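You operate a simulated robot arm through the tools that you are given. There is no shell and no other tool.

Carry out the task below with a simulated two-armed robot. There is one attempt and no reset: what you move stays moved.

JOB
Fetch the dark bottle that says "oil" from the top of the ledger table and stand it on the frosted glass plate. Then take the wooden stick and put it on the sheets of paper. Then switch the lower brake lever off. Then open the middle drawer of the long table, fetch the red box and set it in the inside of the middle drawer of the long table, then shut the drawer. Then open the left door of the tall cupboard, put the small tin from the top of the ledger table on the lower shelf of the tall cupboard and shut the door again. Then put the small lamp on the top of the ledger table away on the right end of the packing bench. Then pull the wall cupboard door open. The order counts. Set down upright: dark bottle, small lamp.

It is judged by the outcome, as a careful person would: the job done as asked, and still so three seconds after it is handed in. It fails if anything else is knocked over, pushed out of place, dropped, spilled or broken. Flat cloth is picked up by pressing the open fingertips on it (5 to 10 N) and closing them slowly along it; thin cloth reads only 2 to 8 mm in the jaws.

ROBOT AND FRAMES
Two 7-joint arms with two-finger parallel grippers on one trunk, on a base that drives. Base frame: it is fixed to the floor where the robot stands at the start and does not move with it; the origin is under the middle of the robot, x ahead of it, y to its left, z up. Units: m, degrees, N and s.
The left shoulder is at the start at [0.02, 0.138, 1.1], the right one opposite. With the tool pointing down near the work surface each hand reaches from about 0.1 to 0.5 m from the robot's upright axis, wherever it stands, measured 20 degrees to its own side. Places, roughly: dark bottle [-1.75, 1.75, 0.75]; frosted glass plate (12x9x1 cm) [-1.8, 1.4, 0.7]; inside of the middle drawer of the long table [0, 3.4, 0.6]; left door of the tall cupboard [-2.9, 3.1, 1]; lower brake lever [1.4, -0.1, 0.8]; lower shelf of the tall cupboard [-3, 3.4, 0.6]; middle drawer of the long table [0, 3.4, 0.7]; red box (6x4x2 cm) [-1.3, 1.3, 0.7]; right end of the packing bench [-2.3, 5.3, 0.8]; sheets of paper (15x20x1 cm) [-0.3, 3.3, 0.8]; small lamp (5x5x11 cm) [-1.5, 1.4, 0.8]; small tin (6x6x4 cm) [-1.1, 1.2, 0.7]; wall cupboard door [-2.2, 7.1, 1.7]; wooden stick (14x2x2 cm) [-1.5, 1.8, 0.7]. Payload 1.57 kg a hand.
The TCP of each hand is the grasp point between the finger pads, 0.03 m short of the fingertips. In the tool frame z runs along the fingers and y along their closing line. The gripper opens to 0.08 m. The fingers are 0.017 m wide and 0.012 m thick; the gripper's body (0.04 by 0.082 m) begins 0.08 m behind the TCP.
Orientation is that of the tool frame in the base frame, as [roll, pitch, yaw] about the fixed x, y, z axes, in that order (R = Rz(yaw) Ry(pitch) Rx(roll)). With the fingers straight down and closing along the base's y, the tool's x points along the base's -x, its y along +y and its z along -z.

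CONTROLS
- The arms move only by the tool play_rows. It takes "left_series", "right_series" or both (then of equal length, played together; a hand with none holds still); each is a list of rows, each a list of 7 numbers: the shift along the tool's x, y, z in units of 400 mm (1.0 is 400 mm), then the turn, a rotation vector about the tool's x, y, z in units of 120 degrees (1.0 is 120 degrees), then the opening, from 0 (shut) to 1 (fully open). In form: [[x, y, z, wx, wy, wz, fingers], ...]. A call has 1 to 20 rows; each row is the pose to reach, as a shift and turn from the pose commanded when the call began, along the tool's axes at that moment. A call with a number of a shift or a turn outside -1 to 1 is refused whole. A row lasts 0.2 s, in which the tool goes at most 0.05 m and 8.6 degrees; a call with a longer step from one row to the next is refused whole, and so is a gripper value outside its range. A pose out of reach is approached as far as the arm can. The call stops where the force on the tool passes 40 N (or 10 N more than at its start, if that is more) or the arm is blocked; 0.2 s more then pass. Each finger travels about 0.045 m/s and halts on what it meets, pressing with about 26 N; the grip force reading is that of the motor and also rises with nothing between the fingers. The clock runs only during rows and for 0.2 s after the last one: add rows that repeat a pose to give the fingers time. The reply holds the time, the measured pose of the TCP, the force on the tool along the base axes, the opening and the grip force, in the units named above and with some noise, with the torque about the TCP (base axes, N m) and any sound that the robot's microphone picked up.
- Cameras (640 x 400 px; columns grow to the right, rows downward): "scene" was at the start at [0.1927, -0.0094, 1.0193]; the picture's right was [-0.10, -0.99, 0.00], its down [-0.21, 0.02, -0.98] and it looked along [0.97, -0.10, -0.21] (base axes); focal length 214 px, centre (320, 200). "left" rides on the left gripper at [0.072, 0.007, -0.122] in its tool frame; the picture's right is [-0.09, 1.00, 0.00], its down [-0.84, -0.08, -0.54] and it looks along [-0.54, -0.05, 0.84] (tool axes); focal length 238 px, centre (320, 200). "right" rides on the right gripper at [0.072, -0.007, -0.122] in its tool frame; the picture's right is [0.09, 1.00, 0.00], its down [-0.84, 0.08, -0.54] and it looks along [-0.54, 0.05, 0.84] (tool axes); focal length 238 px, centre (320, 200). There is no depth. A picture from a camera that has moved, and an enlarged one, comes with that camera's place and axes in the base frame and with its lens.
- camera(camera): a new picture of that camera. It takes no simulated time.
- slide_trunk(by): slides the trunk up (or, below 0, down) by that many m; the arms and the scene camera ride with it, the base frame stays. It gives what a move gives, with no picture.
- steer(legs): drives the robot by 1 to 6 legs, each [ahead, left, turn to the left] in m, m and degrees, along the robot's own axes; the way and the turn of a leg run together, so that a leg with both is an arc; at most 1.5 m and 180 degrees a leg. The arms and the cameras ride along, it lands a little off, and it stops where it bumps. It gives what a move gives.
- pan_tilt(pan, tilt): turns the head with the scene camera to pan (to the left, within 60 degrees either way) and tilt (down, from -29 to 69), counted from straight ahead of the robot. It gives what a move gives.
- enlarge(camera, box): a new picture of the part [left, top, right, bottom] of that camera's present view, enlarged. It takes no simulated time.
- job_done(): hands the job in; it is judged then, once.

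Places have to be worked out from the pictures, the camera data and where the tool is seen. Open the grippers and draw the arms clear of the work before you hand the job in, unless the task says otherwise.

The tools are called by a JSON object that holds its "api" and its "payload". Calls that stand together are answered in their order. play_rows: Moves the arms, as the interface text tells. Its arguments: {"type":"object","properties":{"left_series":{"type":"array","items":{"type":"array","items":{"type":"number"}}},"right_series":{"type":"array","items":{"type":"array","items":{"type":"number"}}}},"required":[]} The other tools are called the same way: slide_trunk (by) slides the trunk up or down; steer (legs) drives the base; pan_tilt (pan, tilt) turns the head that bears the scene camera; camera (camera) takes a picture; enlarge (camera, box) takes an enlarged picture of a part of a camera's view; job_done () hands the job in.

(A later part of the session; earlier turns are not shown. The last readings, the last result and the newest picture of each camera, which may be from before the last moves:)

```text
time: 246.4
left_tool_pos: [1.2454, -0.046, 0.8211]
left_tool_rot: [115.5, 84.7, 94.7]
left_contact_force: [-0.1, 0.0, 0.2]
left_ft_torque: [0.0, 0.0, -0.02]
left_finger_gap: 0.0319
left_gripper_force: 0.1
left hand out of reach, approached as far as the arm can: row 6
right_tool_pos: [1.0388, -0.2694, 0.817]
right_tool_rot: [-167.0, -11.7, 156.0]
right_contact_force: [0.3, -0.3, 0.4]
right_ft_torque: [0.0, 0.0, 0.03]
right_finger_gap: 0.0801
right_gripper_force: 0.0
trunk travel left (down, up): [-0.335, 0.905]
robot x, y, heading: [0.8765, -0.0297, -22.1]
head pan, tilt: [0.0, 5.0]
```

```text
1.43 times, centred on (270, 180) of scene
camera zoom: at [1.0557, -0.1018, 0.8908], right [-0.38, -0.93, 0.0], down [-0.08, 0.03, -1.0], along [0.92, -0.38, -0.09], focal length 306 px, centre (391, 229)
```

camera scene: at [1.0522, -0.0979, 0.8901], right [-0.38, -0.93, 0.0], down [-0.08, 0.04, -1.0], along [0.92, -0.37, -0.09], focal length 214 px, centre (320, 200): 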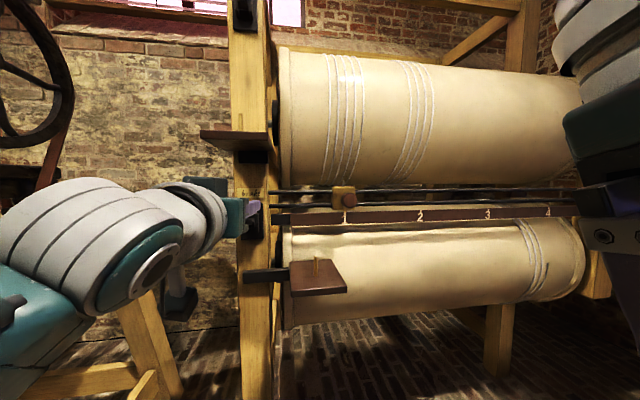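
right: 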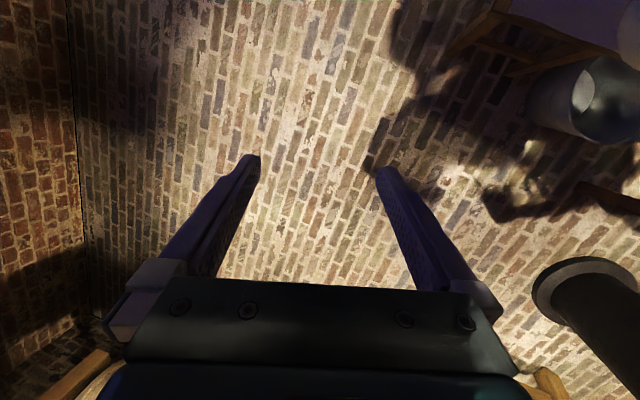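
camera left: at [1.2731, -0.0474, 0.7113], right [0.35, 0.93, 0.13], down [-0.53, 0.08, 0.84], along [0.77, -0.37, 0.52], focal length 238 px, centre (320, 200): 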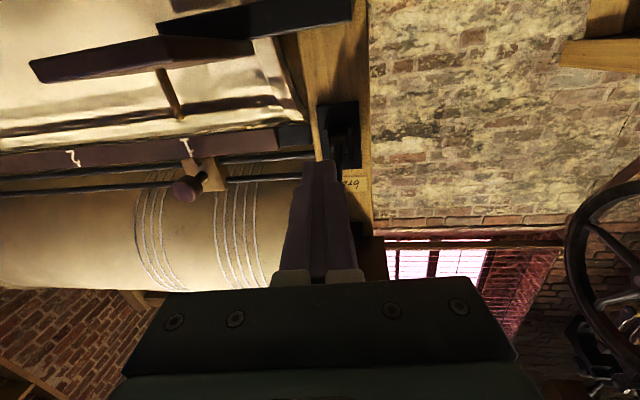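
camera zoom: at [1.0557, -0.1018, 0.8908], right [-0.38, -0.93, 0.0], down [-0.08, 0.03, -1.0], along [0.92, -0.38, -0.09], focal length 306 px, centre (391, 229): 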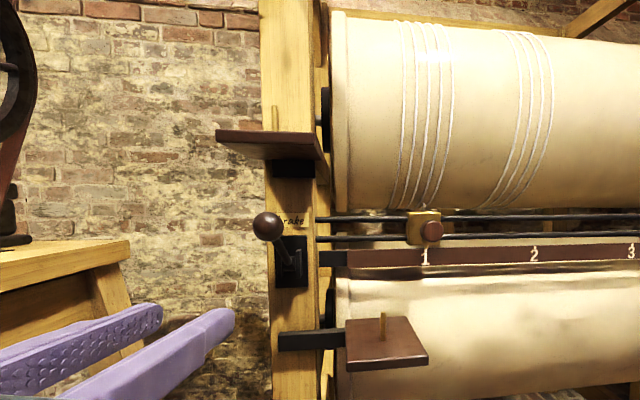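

Lever stays up: the lower brake is off. Now I'll back away, fold the hand to point down, and start back to the long table.

{"api": "steer", "payload": {"legs": [[-0.35, 0, 0]]}}

{"api": "play_rows", "payload": {"left_series": [[0, 0, 0, 0, 0.0625, 0, 0.6], [0, 0, -0.01, 0, 0.125, 0, 0.8], [0, 0, -0.02, 0, 0.1875, 0, 1], [0, 0, -0.03, 0, 0.25, 0, 1], [0, 0, -0.04, 0, 0.3125, 0, 1], [0, 0, -0.05, 0, 0.375, 0, 1], [0, 0, -0.06, 0, 0.4375, 0, 1], [0, 0, -0.07, 0, 0.5, 0, 1], [0, 0, -0.08, 0, 0.5625, 0, 1], [0, 0, -0.09, 0, 0.625, 0, 1], [0, 0, -0.1, 0, 0.6875, 0, 1], [0, 0, -0.1, 0, 0.73, 0, 1]]}}

{"api": "slide_trunk", "payload": {"by": 0.35}}

```text
time: 248.7
left_tool_pos: [0.9184, 0.0829, 0.8156]
left_tool_rot: [125.2, 84.6, 103.5]
left_contact_force: [-0.3, 0.2, 0.6]
left_ft_torque: [-0.01, 0.01, 0.01]
left_finger_gap: 0.0397
left_gripper_force: 0.0
right_tool_pos: [0.7148, -0.1375, 0.8169]
right_tool_rot: [-166.9, -11.6, 155.8]
right_contact_force: [-0.2, 0.1, -0.2]
right_ft_torque: [-0.02, 0.02, 0.01]
right_finger_gap: 0.08
right_gripper_force: 0.1
trunk travel left (down, up): [-0.335, 0.905]
robot x, y, heading: [0.5569, 0.1047, -22.3]
head pan, tilt: [0.0, 5.0]
```

```text
time: 249.3
left_tool_pos: [0.9228, 0.0735, 0.787]
left_tool_rot: [145.4, 65.4, 122.9]
left_contact_force: [0.5, -0.4, -0.6]
left_ft_torque: [0.0, 0.04, -0.02]
left_finger_gap: 0.0802
left_gripper_force: 0.1
left hand out of reach, approached as far as the arm can: row 1, 2, 3
right_tool_pos: [0.7159, -0.1383, 0.8161]
right_tool_rot: [-166.8, -11.5, 155.8]
right_contact_force: [-0.6, 0.5, -0.6]
right_ft_torque: [-0.04, 0.01, 0.0]
right_finger_gap: 0.0804
right_gripper_force: 0.0
trunk travel left (down, up): [-0.335, 0.905]
robot x, y, heading: [0.5553, 0.1048, -22.4]
head pan, tilt: [0.0, 5.0]
stopped in row 3 (left hand): the arm was blocked; the commanded pose is now the measured one
```

```text
time: 252.8
left_tool_pos: [0.9223, 0.0732, 1.1361]
left_tool_rot: [145.8, 65.3, 123.2]
left_contact_force: [-0.2, -0.3, -0.3]
left_ft_torque: [0.0, 0.01, 0.02]
left_finger_gap: 0.0798
left_gripper_force: 0.1
right_tool_pos: [0.7148, -0.1384, 1.1649]
right_tool_rot: [-166.9, -11.4, 155.8]
right_contact_force: [0.4, 0.3, -0.9]
right_ft_torque: [0.01, 0.02, -0.03]
right_finger_gap: 0.08
right_gripper_force: 0.1
trunk travel left (down, up): [-0.685, 0.555]
robot x, y, heading: [0.5551, 0.1034, -22.1]
head pan, tilt: [0.0, 5.0]
```

The hand got to a joint limit on that path. I'll push it forward and down a little first, then rotate it to point down from there.

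{"api": "play_rows", "payload": {"left_series": [[0.0168, -0.008, 0.11, 0, 0, 0, 1], [0.0335, -0.016, 0.2265, 0, 0, 0, 1], [0.0335, -0.016, 0.2265, 0.0093, 0.064, -0.01, 1], [0.0335, -0.016, 0.2265, 0.0187, 0.128, -0.02, 1], [0.0335, -0.016, 0.2265, 0.028, 0.192, -0.03, 1], [0.0335, -0.016, 0.2265, 0.0373, 0.256, -0.04, 1], [0.0335, -0.016, 0.2265, 0.0467, 0.32, -0.05, 1], [0.0335, -0.016, 0.2265, 0.056, 0.384, -0.06, 1], [0.0335, -0.016, 0.2265, 0.0653, 0.448, -0.07, 1], [0.0335, -0.016, 0.2265, 0.0747, 0.512, -0.08, 1], [0.0335, -0.016, 0.2265, 0.084, 0.576, -0.09, 1], [0.0335, -0.016, 0.2265, 0.084, 0.576, -0.09, 1]]}}

{"api": "camera", "payload": {"camera": "scene"}}

```text
time: 255.4
left_tool_pos: [1.0012, 0.0393, 1.0901]
left_tool_rot: [-179.8, 0.2, 157.9]
left_contact_force: [0.4, -0.3, -0.2]
left_ft_torque: [-0.02, 0.01, 0.01]
left_finger_gap: 0.0797
left_gripper_force: 0.0
left hand out of reach, approached as far as the arm can: row 10, 11, 12
right_tool_pos: [0.7151, -0.1376, 1.1662]
right_tool_rot: [-166.9, -11.4, 155.8]
right_contact_force: [-0.6, 0.7, 0.0]
right_ft_torque: [0.01, 0.0, 0.05]
right_finger_gap: 0.0802
right_gripper_force: 0.1
trunk travel left (down, up): [-0.685, 0.555]
robot x, y, heading: [0.5523, 0.1013, -22.4]
head pan, tilt: [0.0, 5.0]
```

```text
taken
camera scene: at [0.7315, 0.0299, 1.2409], right [-0.38, -0.93, 0.0], down [-0.08, 0.03, -1.0], along [0.92, -0.38, -0.09], focal length 214 px, centre (320, 200)
```

scene: 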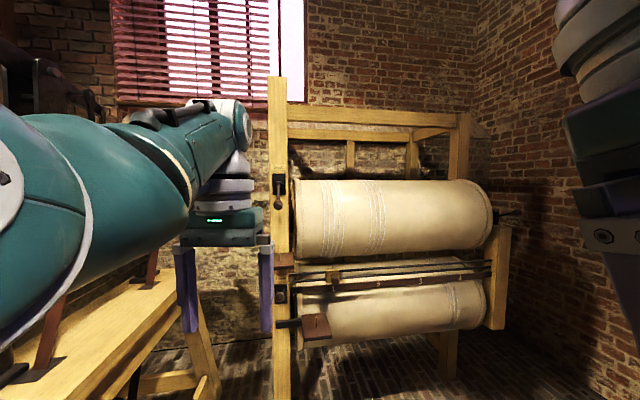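

Hand points down again. I'll pull it in slightly and drive back along the known route toward the long table.

{"api": "play_rows", "payload": {"left_series": [[0.08, 0, 0, 0, 0, 0, 1], [0.16, 0, 0, 0, 0, 0, 1], [0.23, 0, 0, 0, 0, 0, 1], [0.23, 0, 0, 0, 0, 0, 1]]}}

{"api": "steer", "payload": {"legs": [[0.07, -0.436, 0], [0, 0, -157.6], [1.5, 0, 0], [0.3, 0, 0], [1.1, -0.66, 0], [0, 0, -90]]}}

```text
time: 256.4
left_tool_pos: [0.9737, 0.0575, 1.0351]
left_tool_rot: [179.8, 0.1, 158.3]
left_contact_force: [-0.1, -0.5, 0.4]
left_ft_torque: [0.05, 0.02, 0.0]
left_finger_gap: 0.0801
left_gripper_force: 0.0
left hand out of reach, approached as far as the arm can: row 1, 2, 3, 4
right_tool_pos: [0.7154, -0.1392, 1.1655]
right_tool_rot: [-166.9, -11.5, 155.8]
right_contact_force: [0.2, -0.1, 0.0]
right_ft_torque: [0.01, -0.02, -0.01]
right_finger_gap: 0.0799
right_gripper_force: 0.1
trunk travel left (down, up): [-0.685, 0.555]
robot x, y, heading: [0.5554, 0.1041, -22.4]
head pan, tilt: [0.0, 5.0]
```

```text
time: 284.0
left_tool_pos: [-2.5691, 0.733, 1.0337]
left_tool_rot: [179.8, 0.1, -88.8]
left_contact_force: [0.4, -0.2, -0.2]
left_ft_torque: [0.01, 0.0, 0.0]
left_finger_gap: 0.0801
left_gripper_force: 0.1
right_tool_pos: [-2.2878, 0.572, 1.1667]
right_tool_rot: [-167.0, -11.5, -91.2]
right_contact_force: [-0.3, 0.1, -0.4]
right_ft_torque: [0.03, 0.01, 0.04]
right_finger_gap: 0.0798
right_gripper_force: 0.2
trunk travel left (down, up): [-0.685, 0.555]
robot x, y, heading: [-2.4481, 0.331, 90.8]
head pan, tilt: [0.0, 5.0]
```

Continuing north up the west aisle, then east along the front of the long table.

{"api": "steer", "payload": {"legs": [[1.5, 0, -0.8], [0.62, 0, 0], [0, -1.5, 0], [0, -0.75, 0], [0, 0, -15]]}}

{"api": "pan_tilt", "payload": {"pan": 0, "tilt": 25}}

{"api": "camera", "payload": {"camera": "scene"}}

```text
time: 306.2
left_tool_pos: [-0.2074, 2.8961, 1.0338]
left_tool_rot: [179.6, 0.1, -103.6]
left_contact_force: [-0.6, -0.1, -0.1]
left_ft_torque: [-0.01, 0.0, -0.01]
left_finger_gap: 0.0801
left_gripper_force: 0.0
right_tool_pos: [0.0232, 2.667, 1.166]
right_tool_rot: [-166.9, -11.6, -106.2]
right_contact_force: [0.0, 0.3, -0.1]
right_ft_torque: [0.0, 0.0, -0.01]
right_finger_gap: 0.0801
right_gripper_force: 0.2
trunk travel left (down, up): [-0.685, 0.555]
robot x, y, heading: [-0.1945, 2.4728, 75.9]
head pan, tilt: [0.0, 5.0]
```

```text
time: 307.0
left_tool_pos: [-0.2084, 2.8968, 1.0353]
left_tool_rot: [179.6, 0.0, -103.5]
left_contact_force: [-0.2, -1.2, 1.1]
left_ft_torque: [-0.01, 0.02, 0.01]
left_finger_gap: 0.0799
left_gripper_force: 0.0
right_tool_pos: [0.0228, 2.6668, 1.166]
right_tool_rot: [-166.9, -11.5, -106.2]
right_contact_force: [-0.1, -0.3, -0.1]
right_ft_torque: [-0.03, -0.01, 0.01]
right_finger_gap: 0.0799
right_gripper_force: 0.1
trunk travel left (down, up): [-0.685, 0.555]
robot x, y, heading: [-0.193, 2.473, 75.7]
head pan, tilt: [0.0, 25.0]
```

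```text
taken
camera scene: at [-0.1455, 2.6602, 1.2085], right [0.97, -0.25, 0.0], down [-0.1, -0.41, -0.91], along [0.22, 0.88, -0.42], focal length 214 px, centre (320, 200)
```

scene: 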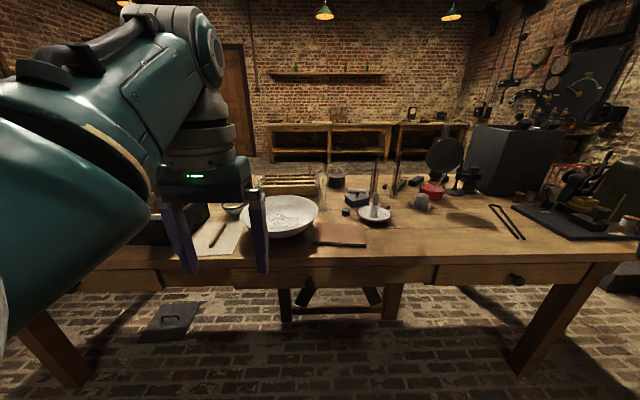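

All three drawers are visible; the middle one's knob is near [-0.05, 3.17, 0.68]. Zooming to measure it.

{"api": "enlarge", "payload": {"camera": "scene", "box": [220, 240, 460, 320]}}

{"api": "enlarge", "payload": {"camera": "scene", "box": [280, 255, 340, 305]}}

```text
2.67 times, centred on (340, 280) of scene
camera zoom: at [-0.1455, 2.6602, 1.2085], right [0.97, -0.25, 0.0], down [-0.1, -0.41, -0.91], along [0.22, 0.88, -0.42], focal length 572 px, centre (267, -13)
```

zoom: 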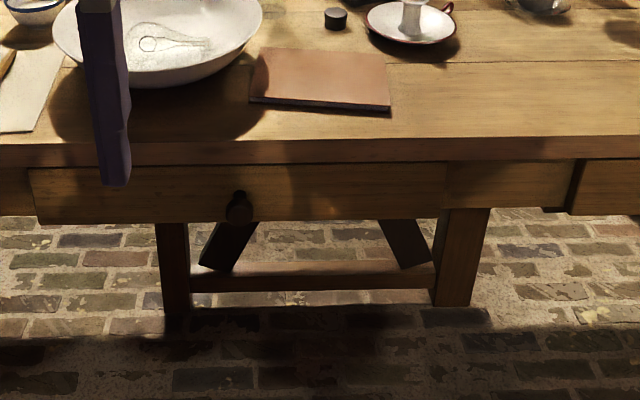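

```text
8.00 times, centred on (310, 280) of scene
camera zoom: at [-0.1455, 2.6602, 1.2085], right [0.97, -0.25, 0.0], down [-0.1, -0.41, -0.91], along [0.22, 0.88, -0.42], focal length 1716 px, centre (400, -440)
```

zoom: 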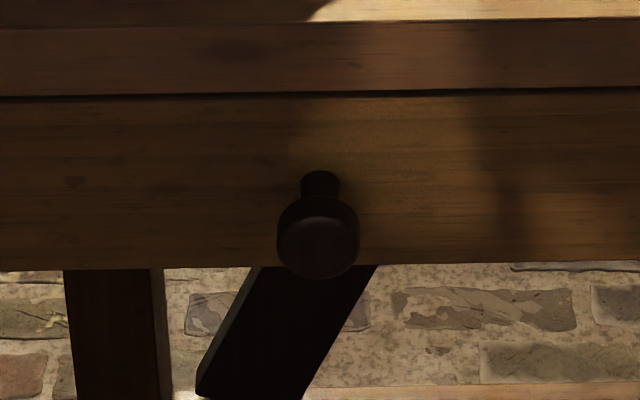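

The middle drawer's front spans z≈0.645–0.735 with its knob centre at ≈0.695, 3 cm wide. I'll square up, shift right so the knob suits the left hand, and lower the trunk.

{"api": "steer", "payload": {"legs": [[0, -0.09, 1.5]]}}

{"api": "slide_trunk", "payload": {"by": -0.2}}

{"api": "play_rows", "payload": {"left_series": [[0, 0, 0.02, 0, -0.0625, 0, 1], [0, 0, 0.05, 0, -0.125, 0, 1], [0, 0, 0.09, 0, -0.1875, 0, 1], [0, 0, 0.14, 0, -0.25, 0, 1], [0, 0, 0.2, 0, -0.3125, 0, 1], [0, 0, 0.26, 0, -0.375, 0, 1], [0, 0, 0.33, 0, -0.375, 0, 1], [0, 0, 0.33, 0, -0.375, 0, 1]]}}

{"api": "camera", "payload": {"camera": "scene"}}

{"api": "camera", "payload": {"camera": "left"}}

```text
time: 308.1
left_tool_pos: [-0.1326, 2.8766, 1.0352]
left_tool_rot: [179.6, 0.1, -102.0]
left_contact_force: [0.6, -0.6, -1.0]
left_ft_torque: [-0.01, -0.03, 0.03]
left_finger_gap: 0.0801
left_gripper_force: 0.1
right_tool_pos: [0.1036, 2.651, 1.1652]
right_tool_rot: [-166.9, -11.5, -104.7]
right_contact_force: [-0.7, -0.7, -0.5]
right_ft_torque: [0.02, 0.01, -0.01]
right_finger_gap: 0.0799
right_gripper_force: 0.0
trunk travel left (down, up): [-0.685, 0.555]
robot x, y, heading: [-0.104, 2.4539, 77.4]
head pan, tilt: [0.0, 25.0]
```

```text
time: 310.3
left_tool_pos: [-0.1327, 2.8754, 0.8342]
left_tool_rot: [179.7, 0.1, -102.0]
left_contact_force: [-0.3, 0.6, -0.1]
left_ft_torque: [0.0, 0.03, 0.02]
left_finger_gap: 0.0799
left_gripper_force: 0.0
right_tool_pos: [0.1044, 2.6519, 0.9659]
right_tool_rot: [-166.9, -11.5, -104.6]
right_contact_force: [-1.0, -0.3, 0.8]
right_ft_torque: [-0.01, 0.02, -0.02]
right_finger_gap: 0.0801
right_gripper_force: 0.0
trunk travel left (down, up): [-0.485, 0.755]
robot x, y, heading: [-0.1033, 2.4531, 77.1]
head pan, tilt: [0.0, 25.0]
```

```text
time: 312.1
left_tool_pos: [-0.1366, 2.8767, 0.7006]
left_tool_rot: [178.5, 45.2, -103.1]
left_contact_force: [0.2, 0.1, -0.3]
left_ft_torque: [0.02, 0.01, 0.02]
left_finger_gap: 0.0799
left_gripper_force: 0.0
right_tool_pos: [0.1043, 2.6517, 0.9667]
right_tool_rot: [-166.9, -11.5, -104.7]
right_contact_force: [0.1, 0.4, 0.1]
right_ft_torque: [0.01, -0.01, 0.03]
right_finger_gap: 0.0802
right_gripper_force: 0.1
trunk travel left (down, up): [-0.485, 0.755]
robot x, y, heading: [-0.1094, 2.4536, 77.4]
head pan, tilt: [0.0, 25.0]
```

```text
taken
camera scene: at [-0.0641, 2.6407, 1.0085], right [0.98, -0.22, 0.0], down [-0.09, -0.41, -0.91], along [0.2, 0.88, -0.42], focal length 214 px, centre (320, 200)
```

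scene: 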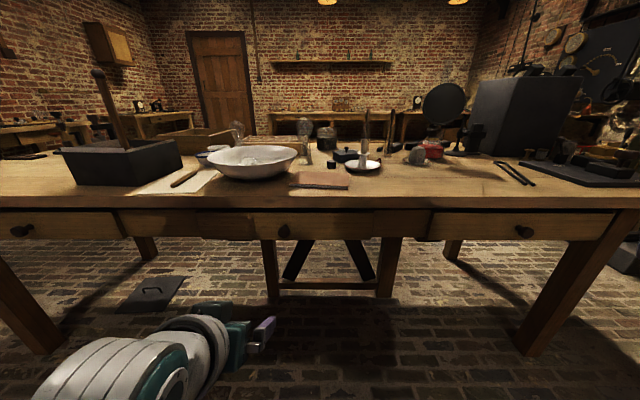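

```text
taken
camera left: at [-0.1711, 2.7429, 0.7352], right [-0.96, 0.27, 0.08], down [0.14, 0.18, 0.97], along [0.25, 0.94, -0.21], focal length 238 px, centre (320, 200)
```

left: 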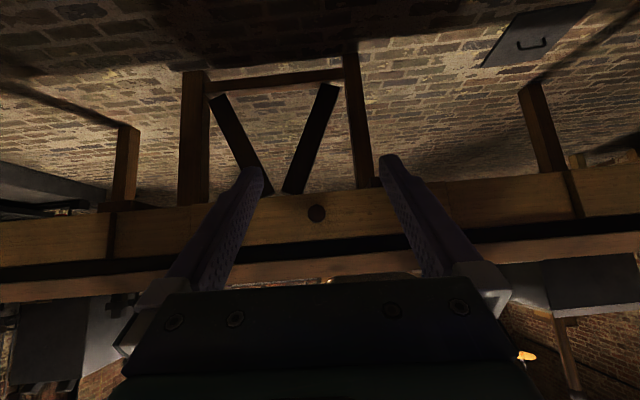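

Both cameras put the knob ~0.30 m ahead, 2.4 cm right and 3.5 cm below the left TCP. I'll correct height and sideways, then drive 0.22 m forward.

{"api": "play_rows", "payload": {"left_series": [[0.02, -0.02, 0.02, 0, 0, 0, 1], [0.04, -0.04, 0.04, 0, 0, 0, 1], [0.0585, -0.06, 0.058, 0, 0, 0, 1], [0.0585, -0.06, 0.058, 0, 0, 0, 1]]}}

{"api": "steer", "payload": {"legs": [[0.21, 0, 0]]}}

{"api": "camera", "payload": {"camera": "left"}}

{"api": "camera", "payload": {"camera": "scene"}}

```text
time: 313.3
left_tool_pos: [-0.1409, 2.8781, 0.6627]
left_tool_rot: [173.6, 45.0, -106.7]
left_contact_force: [0.8, 0.5, 0.2]
left_ft_torque: [-0.03, 0.01, -0.01]
left_finger_gap: 0.0799
left_gripper_force: 0.1
right_tool_pos: [0.1053, 2.6517, 0.9654]
right_tool_rot: [-167.0, -11.5, -104.7]
right_contact_force: [0.5, 0.0, 0.1]
right_ft_torque: [0.02, -0.01, 0.0]
right_finger_gap: 0.0797
right_gripper_force: 0.0
trunk travel left (down, up): [-0.485, 0.755]
robot x, y, heading: [-0.109, 2.4503, 77.4]
head pan, tilt: [0.0, 25.0]
stopped in row 4 (left hand): the arm was blocked; the commanded pose is now the measured one
```

```text
time: 314.9
left_tool_pos: [-0.0935, 3.0834, 0.6616]
left_tool_rot: [173.7, 44.9, -106.7]
left_contact_force: [-0.4, -0.6, 0.4]
left_ft_torque: [-0.02, -0.01, -0.01]
left_finger_gap: 0.0799
left_gripper_force: 0.1
right_tool_pos: [0.1511, 2.8572, 0.9659]
right_tool_rot: [-166.9, -11.4, -104.6]
right_contact_force: [-0.2, 0.5, 1.2]
right_ft_torque: [-0.02, 0.0, 0.0]
right_finger_gap: 0.08
right_gripper_force: 0.1
trunk travel left (down, up): [-0.485, 0.755]
robot x, y, heading: [-0.0573, 2.6575, 77.5]
head pan, tilt: [0.0, 25.0]
```

```text
taken
camera left: at [-0.1253, 2.9492, 0.6972], right [-0.95, 0.27, 0.14], down [0.19, 0.17, 0.97], along [0.24, 0.95, -0.21], focal length 238 px, centre (320, 200)
```

left: 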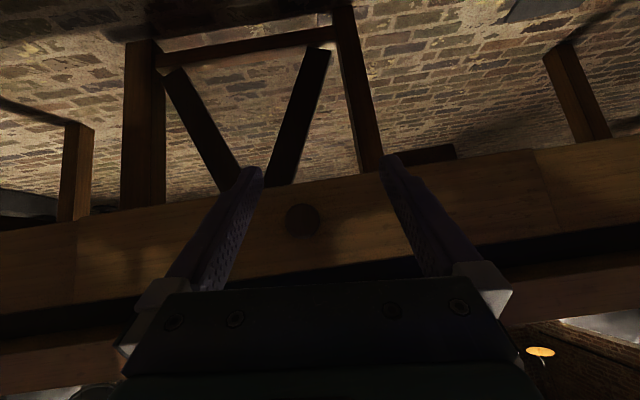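

```text
taken
camera scene: at [-0.0176, 2.8468, 1.0085], right [0.98, -0.22, 0.0], down [-0.09, -0.41, -0.91], along [0.2, 0.88, -0.42], focal length 214 px, centre (320, 200)
```

scene: 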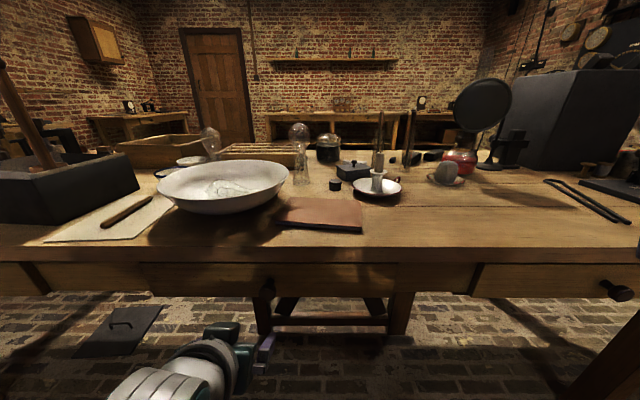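

Knob is 7.7 cm ahead and 2.2 cm right of the TCP. The arm is near a joint limit sideways, so I'll shift the base instead: 4.5 cm ahead, 2.3 cm right.

{"api": "steer", "payload": {"legs": [[0.045, -0.023, 0]]}}

{"api": "camera", "payload": {"camera": "left"}}

```text
time: 315.9
left_tool_pos: [-0.0618, 3.1234, 0.6608]
left_tool_rot: [173.5, 44.9, -106.9]
left_contact_force: [0.3, -0.3, -0.7]
left_ft_torque: [-0.01, 0.03, 0.02]
left_finger_gap: 0.0801
left_gripper_force: 0.2
right_tool_pos: [0.1831, 2.8967, 0.9668]
right_tool_rot: [-167.0, -11.4, -104.6]
right_contact_force: [0.1, 0.0, 0.2]
right_ft_torque: [-0.01, 0.04, -0.02]
right_finger_gap: 0.0799
right_gripper_force: 0.0
trunk travel left (down, up): [-0.485, 0.755]
robot x, y, heading: [-0.0264, 2.6979, 77.2]
head pan, tilt: [0.0, 25.0]
```

```text
taken
camera left: at [-0.0944, 2.9884, 0.697], right [-0.95, 0.27, 0.14], down [0.2, 0.17, 0.97], along [0.24, 0.95, -0.21], focal length 238 px, centre (320, 200)
```

left: 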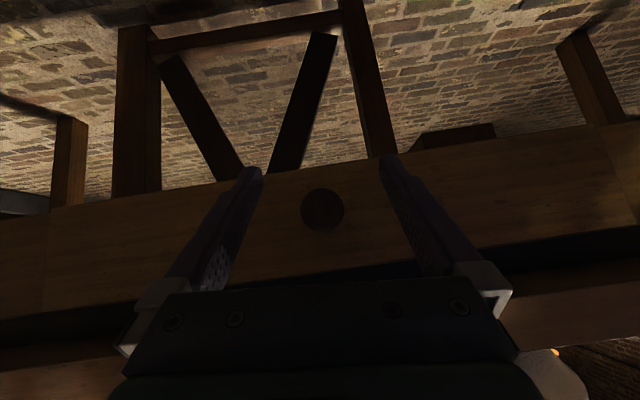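

Knob is centred between the fingers, 3.2 cm ahead. Advancing the hand to it and closing.

{"api": "play_rows", "payload": {"left_series": [[-0.0242, 0, 0.0172, 0, 0, 0, 1], [-0.0483, 0, 0.0343, 0, 0, 0, 1], [-0.0725, 0, 0.0515, 0, 0, 0, 1], [-0.0725, 0, 0.0515, 0, 0, 0, 0.6], [-0.0725, 0, 0.0515, 0, 0, 0, 0.3], [-0.0725, 0, 0.0515, 0, 0, 0, 0], [-0.0725, 0, 0.0515, 0, 0, 0, 0], [-0.0725, 0, 0.0515, 0, 0, 0, 0]]}}

{"api": "camera", "payload": {"camera": "left"}}

```text
time: 317.6
left_tool_pos: [-0.0544, 3.1561, 0.6684]
left_tool_rot: [173.6, 44.9, -106.7]
left_contact_force: [4.0, -0.1, -0.9]
left_ft_torque: [-0.09, -0.05, -0.14]
left_finger_gap: 0.0334
left_gripper_force: 32.2
right_tool_pos: [0.184, 2.8966, 0.9662]
right_tool_rot: [-167.0, -11.4, -104.6]
right_contact_force: [-0.2, 0.3, -0.2]
right_ft_torque: [0.02, -0.01, 0.02]
right_finger_gap: 0.0797
right_gripper_force: 0.1
trunk travel left (down, up): [-0.485, 0.755]
robot x, y, heading: [-0.0285, 2.6968, 77.3]
head pan, tilt: [0.0, 25.0]
```

```text
taken
camera left: at [-0.0852, 3.0224, 0.7024], right [-0.95, 0.27, 0.14], down [0.19, 0.17, 0.97], along [0.24, 0.95, -0.21], focal length 238 px, centre (320, 200)
```

left: 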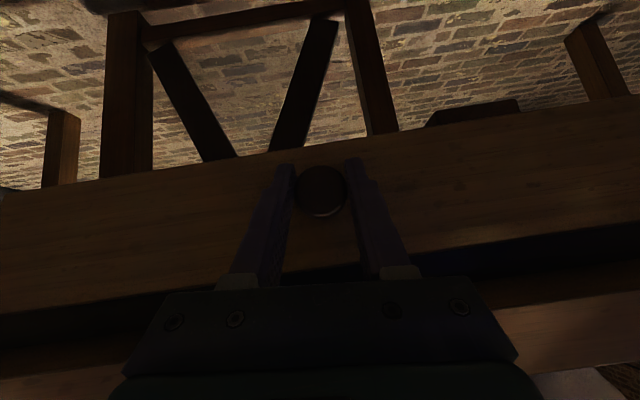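

Knob gripped (33 mm, 32 N). Pulling the drawer by backing the base 10 cm.

{"api": "steer", "payload": {"legs": [[-0.1, 0, 0]]}}

{"api": "camera", "payload": {"camera": "scene"}}

```text
time: 318.8
left_tool_pos: [-0.0759, 3.0585, 0.6679]
left_tool_rot: [173.6, 45.0, -106.8]
left_contact_force: [3.5, -0.1, -0.3]
left_ft_torque: [-0.11, -0.09, -0.17]
left_finger_gap: 0.0332
left_gripper_force: 41.0
right_tool_pos: [0.1621, 2.7979, 0.9671]
right_tool_rot: [-166.9, -11.5, -104.8]
right_contact_force: [-0.1, 0.0, -0.2]
right_ft_torque: [0.01, 0.01, 0.01]
right_finger_gap: 0.0799
right_gripper_force: 0.0
trunk travel left (down, up): [-0.485, 0.755]
robot x, y, heading: [-0.0488, 2.5963, 77.3]
head pan, tilt: [0.0, 25.0]
```

```text
taken
camera scene: at [-0.0069, 2.7871, 1.0085], right [0.98, -0.22, 0.0], down [-0.09, -0.41, -0.91], along [0.2, 0.88, -0.42], focal length 214 px, centre (320, 200)
```

scene: 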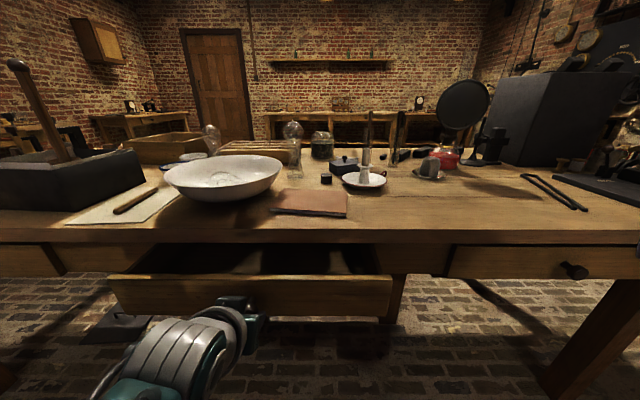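

The middle drawer is sliding out smoothly. Pulling another 10 cm.

{"api": "steer", "payload": {"legs": [[-0.1, 0, 0]]}}

{"api": "pan_tilt", "payload": {"pan": 0, "tilt": 35}}

{"api": "camera", "payload": {"camera": "scene"}}

```text
time: 319.9
left_tool_pos: [-0.0985, 2.9605, 0.6682]
left_tool_rot: [173.5, 45.0, -106.7]
left_contact_force: [1.6, 0.7, -0.9]
left_ft_torque: [-0.12, -0.24, -0.03]
left_finger_gap: 0.033
left_gripper_force: 41.4
right_tool_pos: [0.1398, 2.7028, 0.9659]
right_tool_rot: [-166.8, -11.6, -104.6]
right_contact_force: [0.1, -0.7, 0.4]
right_ft_torque: [-0.02, 0.03, 0.01]
right_finger_gap: 0.0798
right_gripper_force: 0.0
trunk travel left (down, up): [-0.485, 0.755]
robot x, y, heading: [-0.0739, 2.5016, 77.4]
head pan, tilt: [0.0, 25.0]
```

```text
time: 320.7
left_tool_pos: [-0.0974, 2.9603, 0.6674]
left_tool_rot: [173.6, 45.1, -106.7]
left_contact_force: [1.1, 1.1, -3.1]
left_ft_torque: [0.03, -0.19, -0.19]
left_finger_gap: 0.033
left_gripper_force: 40.8
right_tool_pos: [0.1398, 2.7004, 0.9658]
right_tool_rot: [-166.9, -11.4, -104.7]
right_contact_force: [0.8, -0.8, -0.4]
right_ft_torque: [-0.01, -0.03, -0.02]
right_finger_gap: 0.0801
right_gripper_force: 0.0
trunk travel left (down, up): [-0.485, 0.755]
robot x, y, heading: [-0.0715, 2.501, 77.3]
head pan, tilt: [0.0, 35.0]
```

```text
taken
camera scene: at [-0.0303, 2.6856, 0.9928], right [0.98, -0.22, 0.0], down [-0.13, -0.56, -0.82], along [0.18, 0.8, -0.57], focal length 214 px, centre (320, 200)
```

scene: 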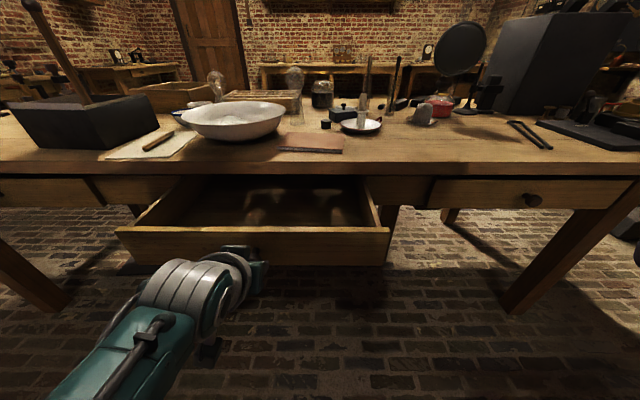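

The drawer is open ~20 cm. Releasing the knob and backing away to fetch the red box.

{"api": "play_rows", "payload": {"left_series": [[0, 0, 0, 0, 0, 0, 0.4], [0, 0, 0, 0, 0, 0, 0.7], [0, 0, 0, 0, 0, 0, 1], [0, 0, 0, 0, 0, 0, 1], [0, 0, 0, 0, 0, 0, 1]]}}

{"api": "steer", "payload": {"legs": [[-0.12, 0, 0]]}}

{"api": "camera", "payload": {"camera": "scene"}}

{"api": "enlarge", "payload": {"camera": "scene", "box": [120, 140, 420, 280]}}

```text
time: 321.9
left_tool_pos: [-0.0985, 2.9604, 0.6681]
left_tool_rot: [173.5, 45.0, -106.8]
left_contact_force: [-0.2, -0.2, 0.4]
left_ft_torque: [0.02, 0.02, 0.02]
left_finger_gap: 0.0801
left_gripper_force: 0.1
right_tool_pos: [0.1383, 2.7011, 0.966]
right_tool_rot: [-166.9, -11.5, -104.6]
right_contact_force: [-0.4, 0.9, 0.3]
right_ft_torque: [-0.01, -0.01, -0.01]
right_finger_gap: 0.0801
right_gripper_force: 0.2
trunk travel left (down, up): [-0.485, 0.755]
robot x, y, heading: [-0.0728, 2.5037, 77.3]
head pan, tilt: [0.0, 35.0]
```

```text
time: 323.1
left_tool_pos: [-0.1247, 2.8446, 0.669]
left_tool_rot: [173.4, 45.1, -106.7]
left_contact_force: [-0.2, 0.4, -0.4]
left_ft_torque: [-0.01, -0.02, -0.01]
left_finger_gap: 0.08
left_gripper_force: 0.0
right_tool_pos: [0.113, 2.5851, 0.966]
right_tool_rot: [-166.9, -11.4, -104.7]
right_contact_force: [0.6, -0.4, -0.6]
right_ft_torque: [0.01, 0.0, 0.01]
right_finger_gap: 0.0797
right_gripper_force: 0.0
trunk travel left (down, up): [-0.485, 0.755]
robot x, y, heading: [-0.096, 2.3843, 77.2]
head pan, tilt: [0.0, 35.0]
```

```text
taken
camera scene: at [-0.0568, 2.5693, 0.9926], right [0.98, -0.22, 0.0], down [-0.13, -0.56, -0.82], along [0.18, 0.8, -0.57], focal length 214 px, centre (320, 200)
```

scene: 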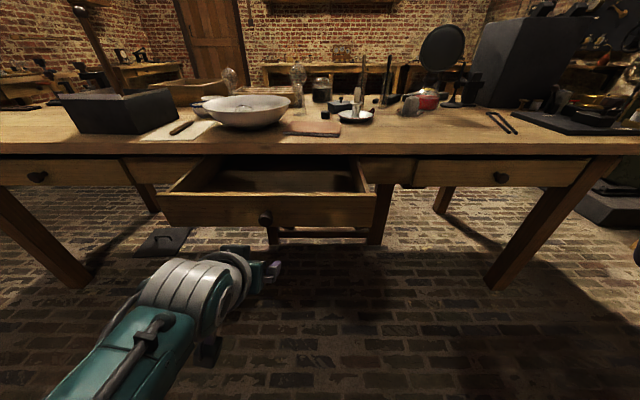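

```text
2.13 times, centred on (270, 210) of scene
camera zoom: at [-0.0568, 2.5693, 0.9926], right [0.98, -0.22, 0.0], down [-0.13, -0.56, -0.82], along [0.18, 0.8, -0.57], focal length 458 px, centre (427, 179)
```

zoom: 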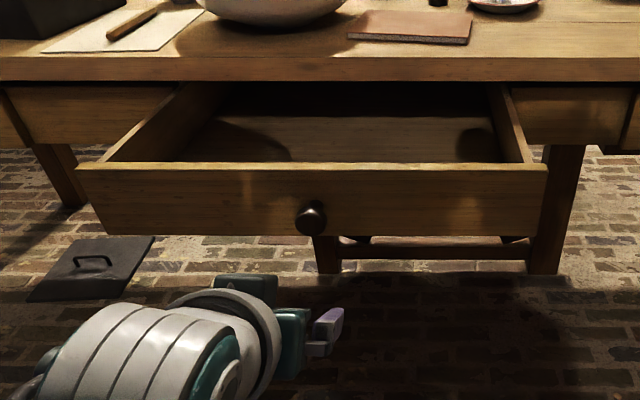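

The drawer stays open. I'll raise and straighten the left hand for travel, then drive round to the south side of the ledger table for the red box.

{"api": "play_rows", "payload": {"left_series": [[-0.044, 0.006, -0.061, 0.004, 0.038, -0.001, 1], [-0.089, 0.013, -0.123, 0.008, 0.075, -0.002, 1], [-0.133, 0.019, -0.184, 0.012, 0.113, -0.003, 1], [-0.177, 0.025, -0.246, 0.016, 0.151, -0.004, 1], [-0.221, 0.031, -0.307, 0.02, 0.188, -0.0045, 1], [-0.266, 0.038, -0.369, 0.023, 0.226, -0.005, 1], [-0.31, 0.044, -0.43, 0.027, 0.264, -0.006, 1], [-0.354, 0.05, -0.492, 0.031, 0.302, -0.007, 1], [-0.399, 0.057, -0.553, 0.035, 0.339, -0.008, 1], [-0.443, 0.063, -0.615, 0.039, 0.377, -0.009, 1], [-0.443, 0.063, -0.615, 0.039, 0.377, -0.009, 1]]}}

{"api": "slide_trunk", "payload": {"by": 0.25}}

{"api": "steer", "payload": {"legs": [[0, 0, 12.8], [0, 1.5, 0], [0, 0.85, 0], [0, 0, 90]]}}

```text
time: 325.5
left_tool_pos: [-0.124, 2.8572, 0.9682]
left_tool_rot: [-180.0, -0.2, -103.1]
left_contact_force: [0.2, -0.2, 0.3]
left_ft_torque: [-0.01, -0.02, -0.01]
left_finger_gap: 0.08
left_gripper_force: 0.1
left hand out of reach, approached as far as the arm can: row 7, 8, 9, 10, 11
right_tool_pos: [0.1133, 2.5854, 0.9672]
right_tool_rot: [-167.0, -11.6, -104.6]
right_contact_force: [-0.5, 0.2, 0.2]
right_ft_torque: [-0.03, 0.0, 0.0]
right_finger_gap: 0.0799
right_gripper_force: 0.1
trunk travel left (down, up): [-0.485, 0.755]
robot x, y, heading: [-0.1019, 2.3852, 77.3]
head pan, tilt: [0.0, 35.0]
```

```text
time: 328.1
left_tool_pos: [-0.1252, 2.859, 1.2183]
left_tool_rot: [-180.0, -0.1, -103.0]
left_contact_force: [0.8, -0.4, 0.3]
left_ft_torque: [-0.03, -0.01, -0.02]
left_finger_gap: 0.08
left_gripper_force: 0.1
right_tool_pos: [0.113, 2.5844, 1.2157]
right_tool_rot: [-166.9, -11.5, -104.7]
right_contact_force: [-0.9, -0.3, 0.3]
right_ft_torque: [-0.02, 0.0, 0.01]
right_finger_gap: 0.0802
right_gripper_force: 0.1
trunk travel left (down, up): [-0.735, 0.505]
robot x, y, heading: [-0.1004, 2.3891, 77.3]
head pan, tilt: [0.0, 35.0]
```

```text
time: 342.6
left_tool_pos: [-2.8454, 2.6272, 1.2143]
left_tool_rot: [-178.5, -0.3, -46.2]
left_contact_force: [7.5, 9.3, -7.6]
left_ft_torque: [-0.57, 0.35, -0.16]
left_finger_gap: 0.0699
left_gripper_force: 0.1
right_tool_pos: [-2.5012, 2.685, 1.2172]
right_tool_rot: [-166.7, -11.4, -44.9]
right_contact_force: [0.2, -0.3, -0.5]
right_ft_torque: [-0.01, 0.0, -0.03]
right_finger_gap: 0.0801
right_gripper_force: 0.1
trunk travel left (down, up): [-0.735, 0.505]
robot x, y, heading: [-2.4381, 2.4065, 137.3]
head pan, tilt: [0.0, 35.0]
stopped in leg 4: the force on the tool passed its limit at 101 N (the readings are from after the stop); the commanded pose is now the measured one
```

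My left hand bumped something while turning near the sink/cupboard corner. Stopping to look.

{"api": "camera", "payload": {"camera": "scene"}}

{"api": "camera", "payload": {"camera": "left"}}

```text
taken
camera scene: at [-2.5729, 2.531, 1.2426], right [0.68, 0.73, 0.0], down [0.42, -0.39, -0.82], along [-0.6, 0.56, -0.57], focal length 214 px, centre (320, 200)
```

scene: 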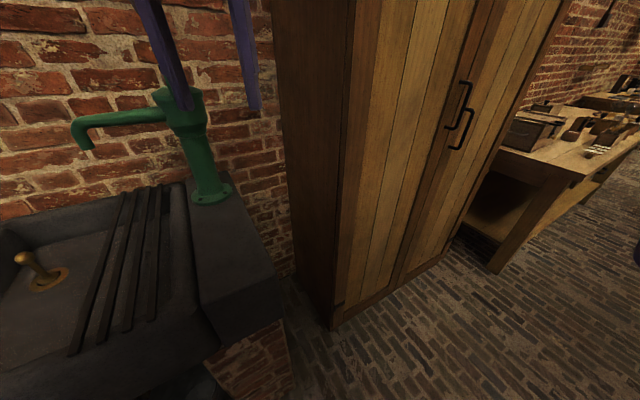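

```text
taken
camera left: at [-2.8026, 2.5687, 1.3354], right [-0.78, -0.62, -0.03], down [-0.54, 0.65, 0.54], along [-0.32, 0.44, -0.84], focal length 238 px, centre (320, 200)
```

left: 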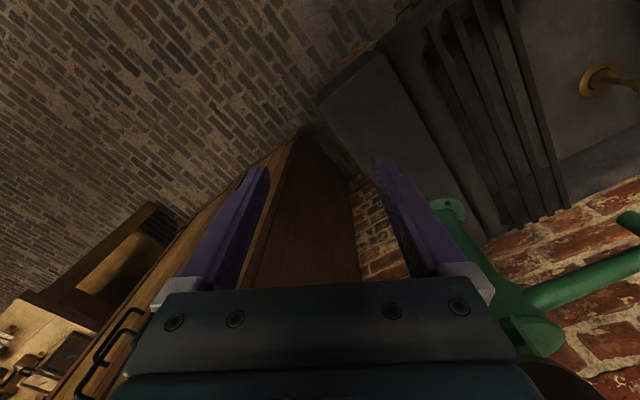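

The hand is wedged between the cupboard and the green pump. I'll turn back to the right, away from it, then check the pump.

{"api": "steer", "payload": {"legs": [[0, 0, -25]]}}

{"api": "pan_tilt", "payload": {"pan": 45, "tilt": 10}}

{"api": "camera", "payload": {"camera": "scene"}}

```text
time: 344.2
left_tool_pos: [-2.7154, 2.778, 1.2145]
left_tool_rot: [-178.8, -0.1, -70.7]
left_contact_force: [-0.3, -0.7, -0.1]
left_ft_torque: [0.01, 0.0, 0.0]
left_finger_gap: 0.0802
left_gripper_force: 0.1
right_tool_pos: [-2.3774, 2.6861, 1.2161]
right_tool_rot: [-166.9, -11.5, -69.7]
right_contact_force: [0.5, -0.1, 0.4]
right_ft_torque: [0.02, 0.02, 0.01]
right_finger_gap: 0.0802
right_gripper_force: 0.1
trunk travel left (down, up): [-0.735, 0.505]
robot x, y, heading: [-2.437, 2.4052, 112.1]
head pan, tilt: [0.0, 35.0]
```

```text
time: 345.4
left_tool_pos: [-2.7167, 2.7784, 1.2153]
left_tool_rot: [-178.8, -0.1, -70.8]
left_contact_force: [-0.9, 1.7, -0.6]
left_ft_torque: [-0.02, -0.01, -0.01]
left_finger_gap: 0.0801
left_gripper_force: 0.1
right_tool_pos: [-2.3785, 2.6857, 1.2155]
right_tool_rot: [-166.9, -11.5, -69.6]
right_contact_force: [-0.6, -0.5, -0.1]
right_ft_torque: [0.01, 0.0, 0.02]
right_finger_gap: 0.0801
right_gripper_force: 0.0
trunk travel left (down, up): [-0.735, 0.505]
robot x, y, heading: [-2.4367, 2.4049, 112.3]
head pan, tilt: [45.0, 10.0]
```

```text
taken
camera scene: at [-2.5597, 2.5311, 1.2828], right [0.39, 0.92, 0.0], down [0.16, -0.07, -0.98], along [-0.91, 0.38, -0.17], focal length 214 px, centre (320, 200)
```

scene: 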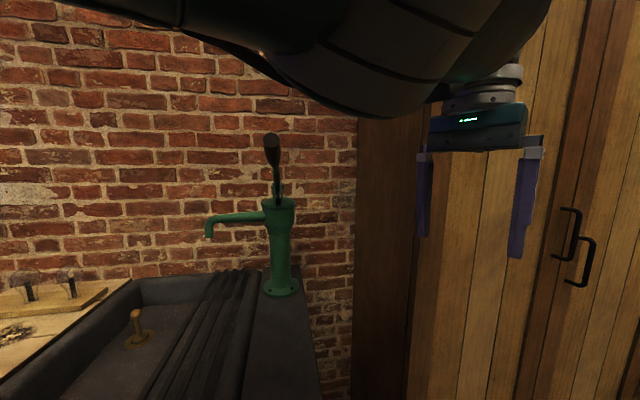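

The pump and its handle look unchanged. I'll tuck the hand in (back and down) and turn the other way, through the open side, before heading south.

{"api": "play_rows", "payload": {"left_series": [[0.05, 0, 0.06, 0, 0, 0, 1], [0.1, 0, 0.12, 0, 0, 0, 1], [0.15, 0, 0.18, 0, 0, 0, 1], [0.2, 0, 0.24, 0, 0, 0, 1], [0.25, 0, 0.3, 0, 0, 0, 1], [0.25, 0, 0.3, 0, 0, 0, 1]]}}

{"api": "steer", "payload": {"legs": [[-0.1, -0.05, 0], [0, 0, -101], [0, 0, -101], [1.5, 0, 0], [0.45, 0, 0]]}}

```text
time: 346.8
left_tool_pos: [-2.709, 2.7103, 1.0612]
left_tool_rot: [179.6, 0.3, -69.4]
left_contact_force: [0.6, -0.6, -0.2]
left_ft_torque: [0.0, 0.02, 0.04]
left_finger_gap: 0.0799
left_gripper_force: 0.1
left hand out of reach, approached as far as the arm can: row 1, 2, 3, 4, 5, 6
right_tool_pos: [-2.3783, 2.6852, 1.2173]
right_tool_rot: [-167.0, -11.6, -69.7]
right_contact_force: [0.4, -0.4, 0.1]
right_ft_torque: [-0.03, 0.0, 0.02]
right_finger_gap: 0.0798
right_gripper_force: 0.1
trunk travel left (down, up): [-0.735, 0.505]
robot x, y, heading: [-2.4341, 2.3997, 112.1]
head pan, tilt: [45.0, 10.0]
```

```text
time: 365.8
left_tool_pos: [-2.2465, 0.0, 1.0588]
left_tool_rot: [179.8, 0.1, 87.3]
left_contact_force: [0.0, 0.0, 0.2]
left_ft_torque: [0.02, -0.01, 0.0]
left_finger_gap: 0.0801
left_gripper_force: 0.0
right_tool_pos: [-2.5403, 0.149, 1.2158]
right_tool_rot: [-166.8, -11.6, 87.2]
right_contact_force: [-0.1, -0.3, 1.2]
right_ft_torque: [0.01, 0.03, -0.03]
right_finger_gap: 0.0799
right_gripper_force: 0.0
trunk travel left (down, up): [-0.735, 0.505]
robot x, y, heading: [-2.3734, 0.3907, -90.8]
head pan, tilt: [45.0, 10.0]
```

Now strafing east in front of the ledger table's south side and turning to face it.

{"api": "pan_tilt", "payload": {"pan": 0, "tilt": 40}}

{"api": "steer", "payload": {"legs": [[0, 1.0, 0], [0, 0, 168]]}}

{"api": "camera", "payload": {"camera": "scene"}}

```text
time: 366.9
left_tool_pos: [-2.2389, -0.0012, 1.0582]
left_tool_rot: [179.0, -0.1, 87.8]
left_contact_force: [1.3, 0.0, -0.3]
left_ft_torque: [-0.01, 0.01, 0.02]
left_finger_gap: 0.0798
left_gripper_force: 0.1
right_tool_pos: [-2.5408, 0.1488, 1.2154]
right_tool_rot: [-166.9, -11.5, 87.1]
right_contact_force: [0.1, -0.4, -0.6]
right_ft_torque: [0.0, -0.03, 0.02]
right_finger_gap: 0.0802
right_gripper_force: 0.1
trunk travel left (down, up): [-0.735, 0.505]
robot x, y, heading: [-2.3725, 0.3863, -90.9]
head pan, tilt: [0.0, 40.0]
```

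```text
time: 379.0
left_tool_pos: [-1.4383, 0.7832, 1.0588]
left_tool_rot: [178.7, -0.1, -103.3]
left_contact_force: [-0.1, -0.3, 0.3]
left_ft_torque: [-0.03, 0.01, -0.02]
left_finger_gap: 0.0799
left_gripper_force: 0.0
right_tool_pos: [-1.169, 0.5761, 1.2164]
right_tool_rot: [-166.9, -11.5, -104.2]
right_contact_force: [-0.4, 0.3, 0.4]
right_ft_torque: [0.04, -0.02, 0.01]
right_finger_gap: 0.0801
right_gripper_force: 0.0
trunk travel left (down, up): [-0.735, 0.505]
robot x, y, heading: [-1.3783, 0.3733, 78.0]
head pan, tilt: [0.0, 40.0]
```

```text
taken
camera scene: at [-1.3989, 0.5561, 1.2627], right [0.89, 0.45, 0.0], down [0.17, -0.34, -0.92], along [-0.42, 0.83, -0.38], focal length 214 px, centre (320, 200)
```

scene: 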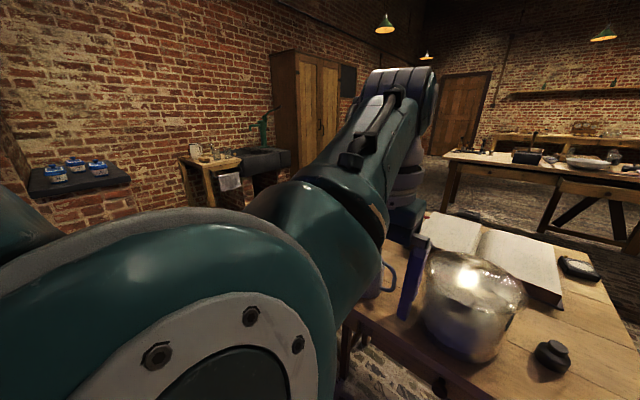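

The head is again caught against my left arm (it only panned to ~39°). I'll pan it back out, extend the left arm forward-left a bit, then recentre the head.

{"api": "pan_tilt", "payload": {"pan": 45, "tilt": 30}}

{"api": "play_rows", "payload": {"left_series": [[-0.05, 0.03, 0.0, 0, 0, 0, 1], [-0.1, 0.06, 0.0, 0, 0, 0, 1], [-0.16, 0.1, 0.0, 0, 0, 0, 1], [-0.22, 0.14, 0.0, 0, 0, 0, 1], [-0.22, 0.14, 0.0, 0, 0, 0, 1]]}}

{"api": "pan_tilt", "payload": {"pan": 0, "tilt": 40}}

{"api": "camera", "payload": {"camera": "scene"}}

```text
time: 380.1
left_tool_pos: [-1.4408, 0.7857, 1.0571]
left_tool_rot: [178.6, 0.0, -103.1]
left_contact_force: [-0.4, 0.5, 0.2]
left_ft_torque: [-0.01, 0.01, -0.01]
left_finger_gap: 0.0802
left_gripper_force: 0.0
right_tool_pos: [-1.1698, 0.5752, 1.2161]
right_tool_rot: [-166.9, -11.5, -104.2]
right_contact_force: [0.9, 0.9, 0.4]
right_ft_torque: [0.0, -0.01, -0.04]
right_finger_gap: 0.08
right_gripper_force: 0.0
trunk travel left (down, up): [-0.735, 0.505]
robot x, y, heading: [-1.3778, 0.3802, 77.8]
head pan, tilt: [45.0, 30.0]
```

```text
time: 381.3
left_tool_pos: [-1.4708, 0.8817, 1.0584]
left_tool_rot: [178.9, 0.1, -103.4]
left_contact_force: [-0.4, -1.0, 0.1]
left_ft_torque: [-0.01, -0.03, -0.02]
left_finger_gap: 0.0801
left_gripper_force: 0.0
right_tool_pos: [-1.1681, 0.5751, 1.2164]
right_tool_rot: [-166.9, -11.5, -104.2]
right_contact_force: [0.0, -0.2, -0.6]
right_ft_torque: [-0.01, -0.04, 0.01]
right_finger_gap: 0.0801
right_gripper_force: 0.1
trunk travel left (down, up): [-0.735, 0.505]
robot x, y, heading: [-1.3792, 0.379, 77.4]
head pan, tilt: [45.0, 30.0]
```

```text
time: 382.4
left_tool_pos: [-1.4707, 0.8814, 1.0588]
left_tool_rot: [178.8, 0.1, -103.3]
left_contact_force: [0.1, 0.1, -0.3]
left_ft_torque: [0.01, 0.0, -0.04]
left_finger_gap: 0.08
left_gripper_force: 0.1
right_tool_pos: [-1.1696, 0.5754, 1.2156]
right_tool_rot: [-166.9, -11.4, -104.2]
right_contact_force: [-0.4, -0.1, -0.8]
right_ft_torque: [0.0, -0.02, -0.02]
right_finger_gap: 0.0799
right_gripper_force: 0.0
trunk travel left (down, up): [-0.735, 0.505]
robot x, y, heading: [-1.3786, 0.3785, 77.6]
head pan, tilt: [0.0, 40.0]
```

```text
taken
camera scene: at [-1.339, 0.5564, 1.2352], right [0.98, -0.21, 0.0], down [-0.14, -0.63, -0.77], along [0.16, 0.75, -0.64], focal length 214 px, centre (320, 200)
```

scene: 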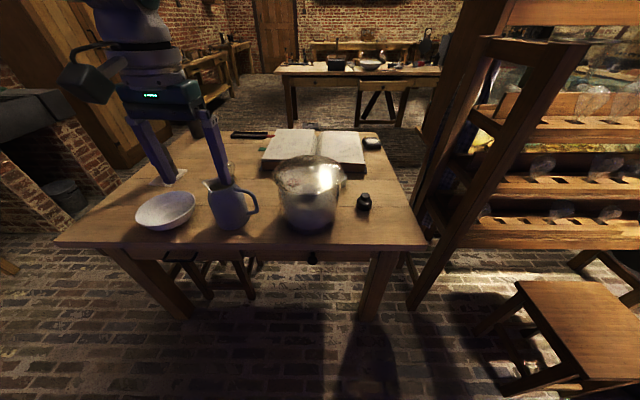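

The jar hides the red box from here. Raising the trunk 0.35 m for a view over the jar.

{"api": "slide_trunk", "payload": {"by": 0.35}}

{"api": "pan_tilt", "payload": {"pan": 0, "tilt": 45}}

{"api": "camera", "payload": {"camera": "scene"}}

{"api": "enlarge", "payload": {"camera": "scene", "box": [190, 90, 410, 270]}}

```text
time: 385.8
left_tool_pos: [-1.4713, 0.8807, 1.4077]
left_tool_rot: [178.8, -0.1, -103.3]
left_contact_force: [0.7, -0.9, -0.3]
left_ft_torque: [-0.03, 0.01, 0.0]
left_finger_gap: 0.0799
left_gripper_force: 0.1
right_tool_pos: [-1.169, 0.5752, 1.566]
right_tool_rot: [-167.0, -11.4, -104.1]
right_contact_force: [0.1, 0.0, -0.5]
right_ft_torque: [0.03, 0.01, 0.01]
right_finger_gap: 0.0801
right_gripper_force: 0.0
trunk travel left (down, up): [-1.085, 0.155]
robot x, y, heading: [-1.3786, 0.3772, 77.9]
head pan, tilt: [0.0, 40.0]
```

```text
time: 386.5
left_tool_pos: [-1.4713, 0.8818, 1.4089]
left_tool_rot: [178.8, 0.0, -103.3]
left_contact_force: [-0.2, -0.5, 1.1]
left_ft_torque: [-0.01, -0.02, 0.0]
left_finger_gap: 0.0801
left_gripper_force: 0.0
right_tool_pos: [-1.1691, 0.5751, 1.5663]
right_tool_rot: [-167.0, -11.6, -104.3]
right_contact_force: [-0.9, 0.2, 0.9]
right_ft_torque: [-0.03, 0.02, -0.01]
right_finger_gap: 0.0798
right_gripper_force: 0.0
trunk travel left (down, up): [-1.085, 0.155]
robot x, y, heading: [-1.3797, 0.3782, 77.5]
head pan, tilt: [0.0, 45.0]
```

```text
taken
camera scene: at [-1.3397, 0.5528, 1.5779], right [0.98, -0.21, 0.0], down [-0.15, -0.69, -0.71], along [0.15, 0.69, -0.71], focal length 214 px, centre (320, 200)
```

scene: 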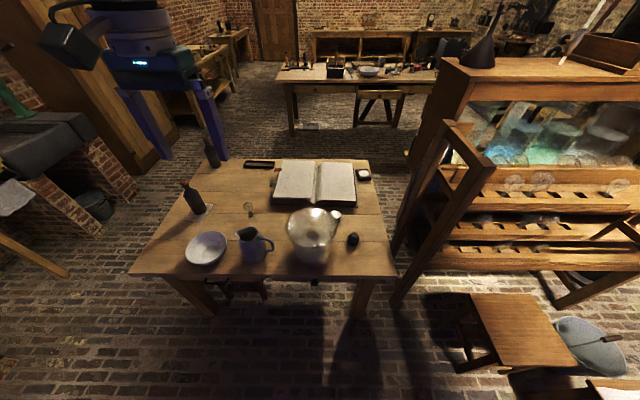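

```text
2.22 times, centred on (300, 180) of scene
camera zoom: at [-1.3397, 0.5528, 1.5779], right [0.98, -0.21, 0.0], down [-0.15, -0.69, -0.71], along [0.15, 0.69, -0.71], focal length 477 px, centre (364, 244)
```

zoom: 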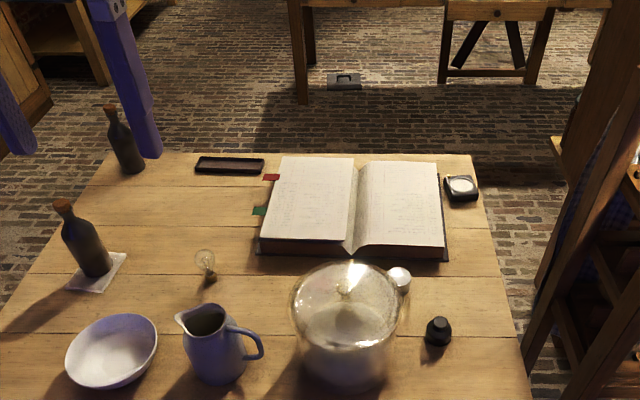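

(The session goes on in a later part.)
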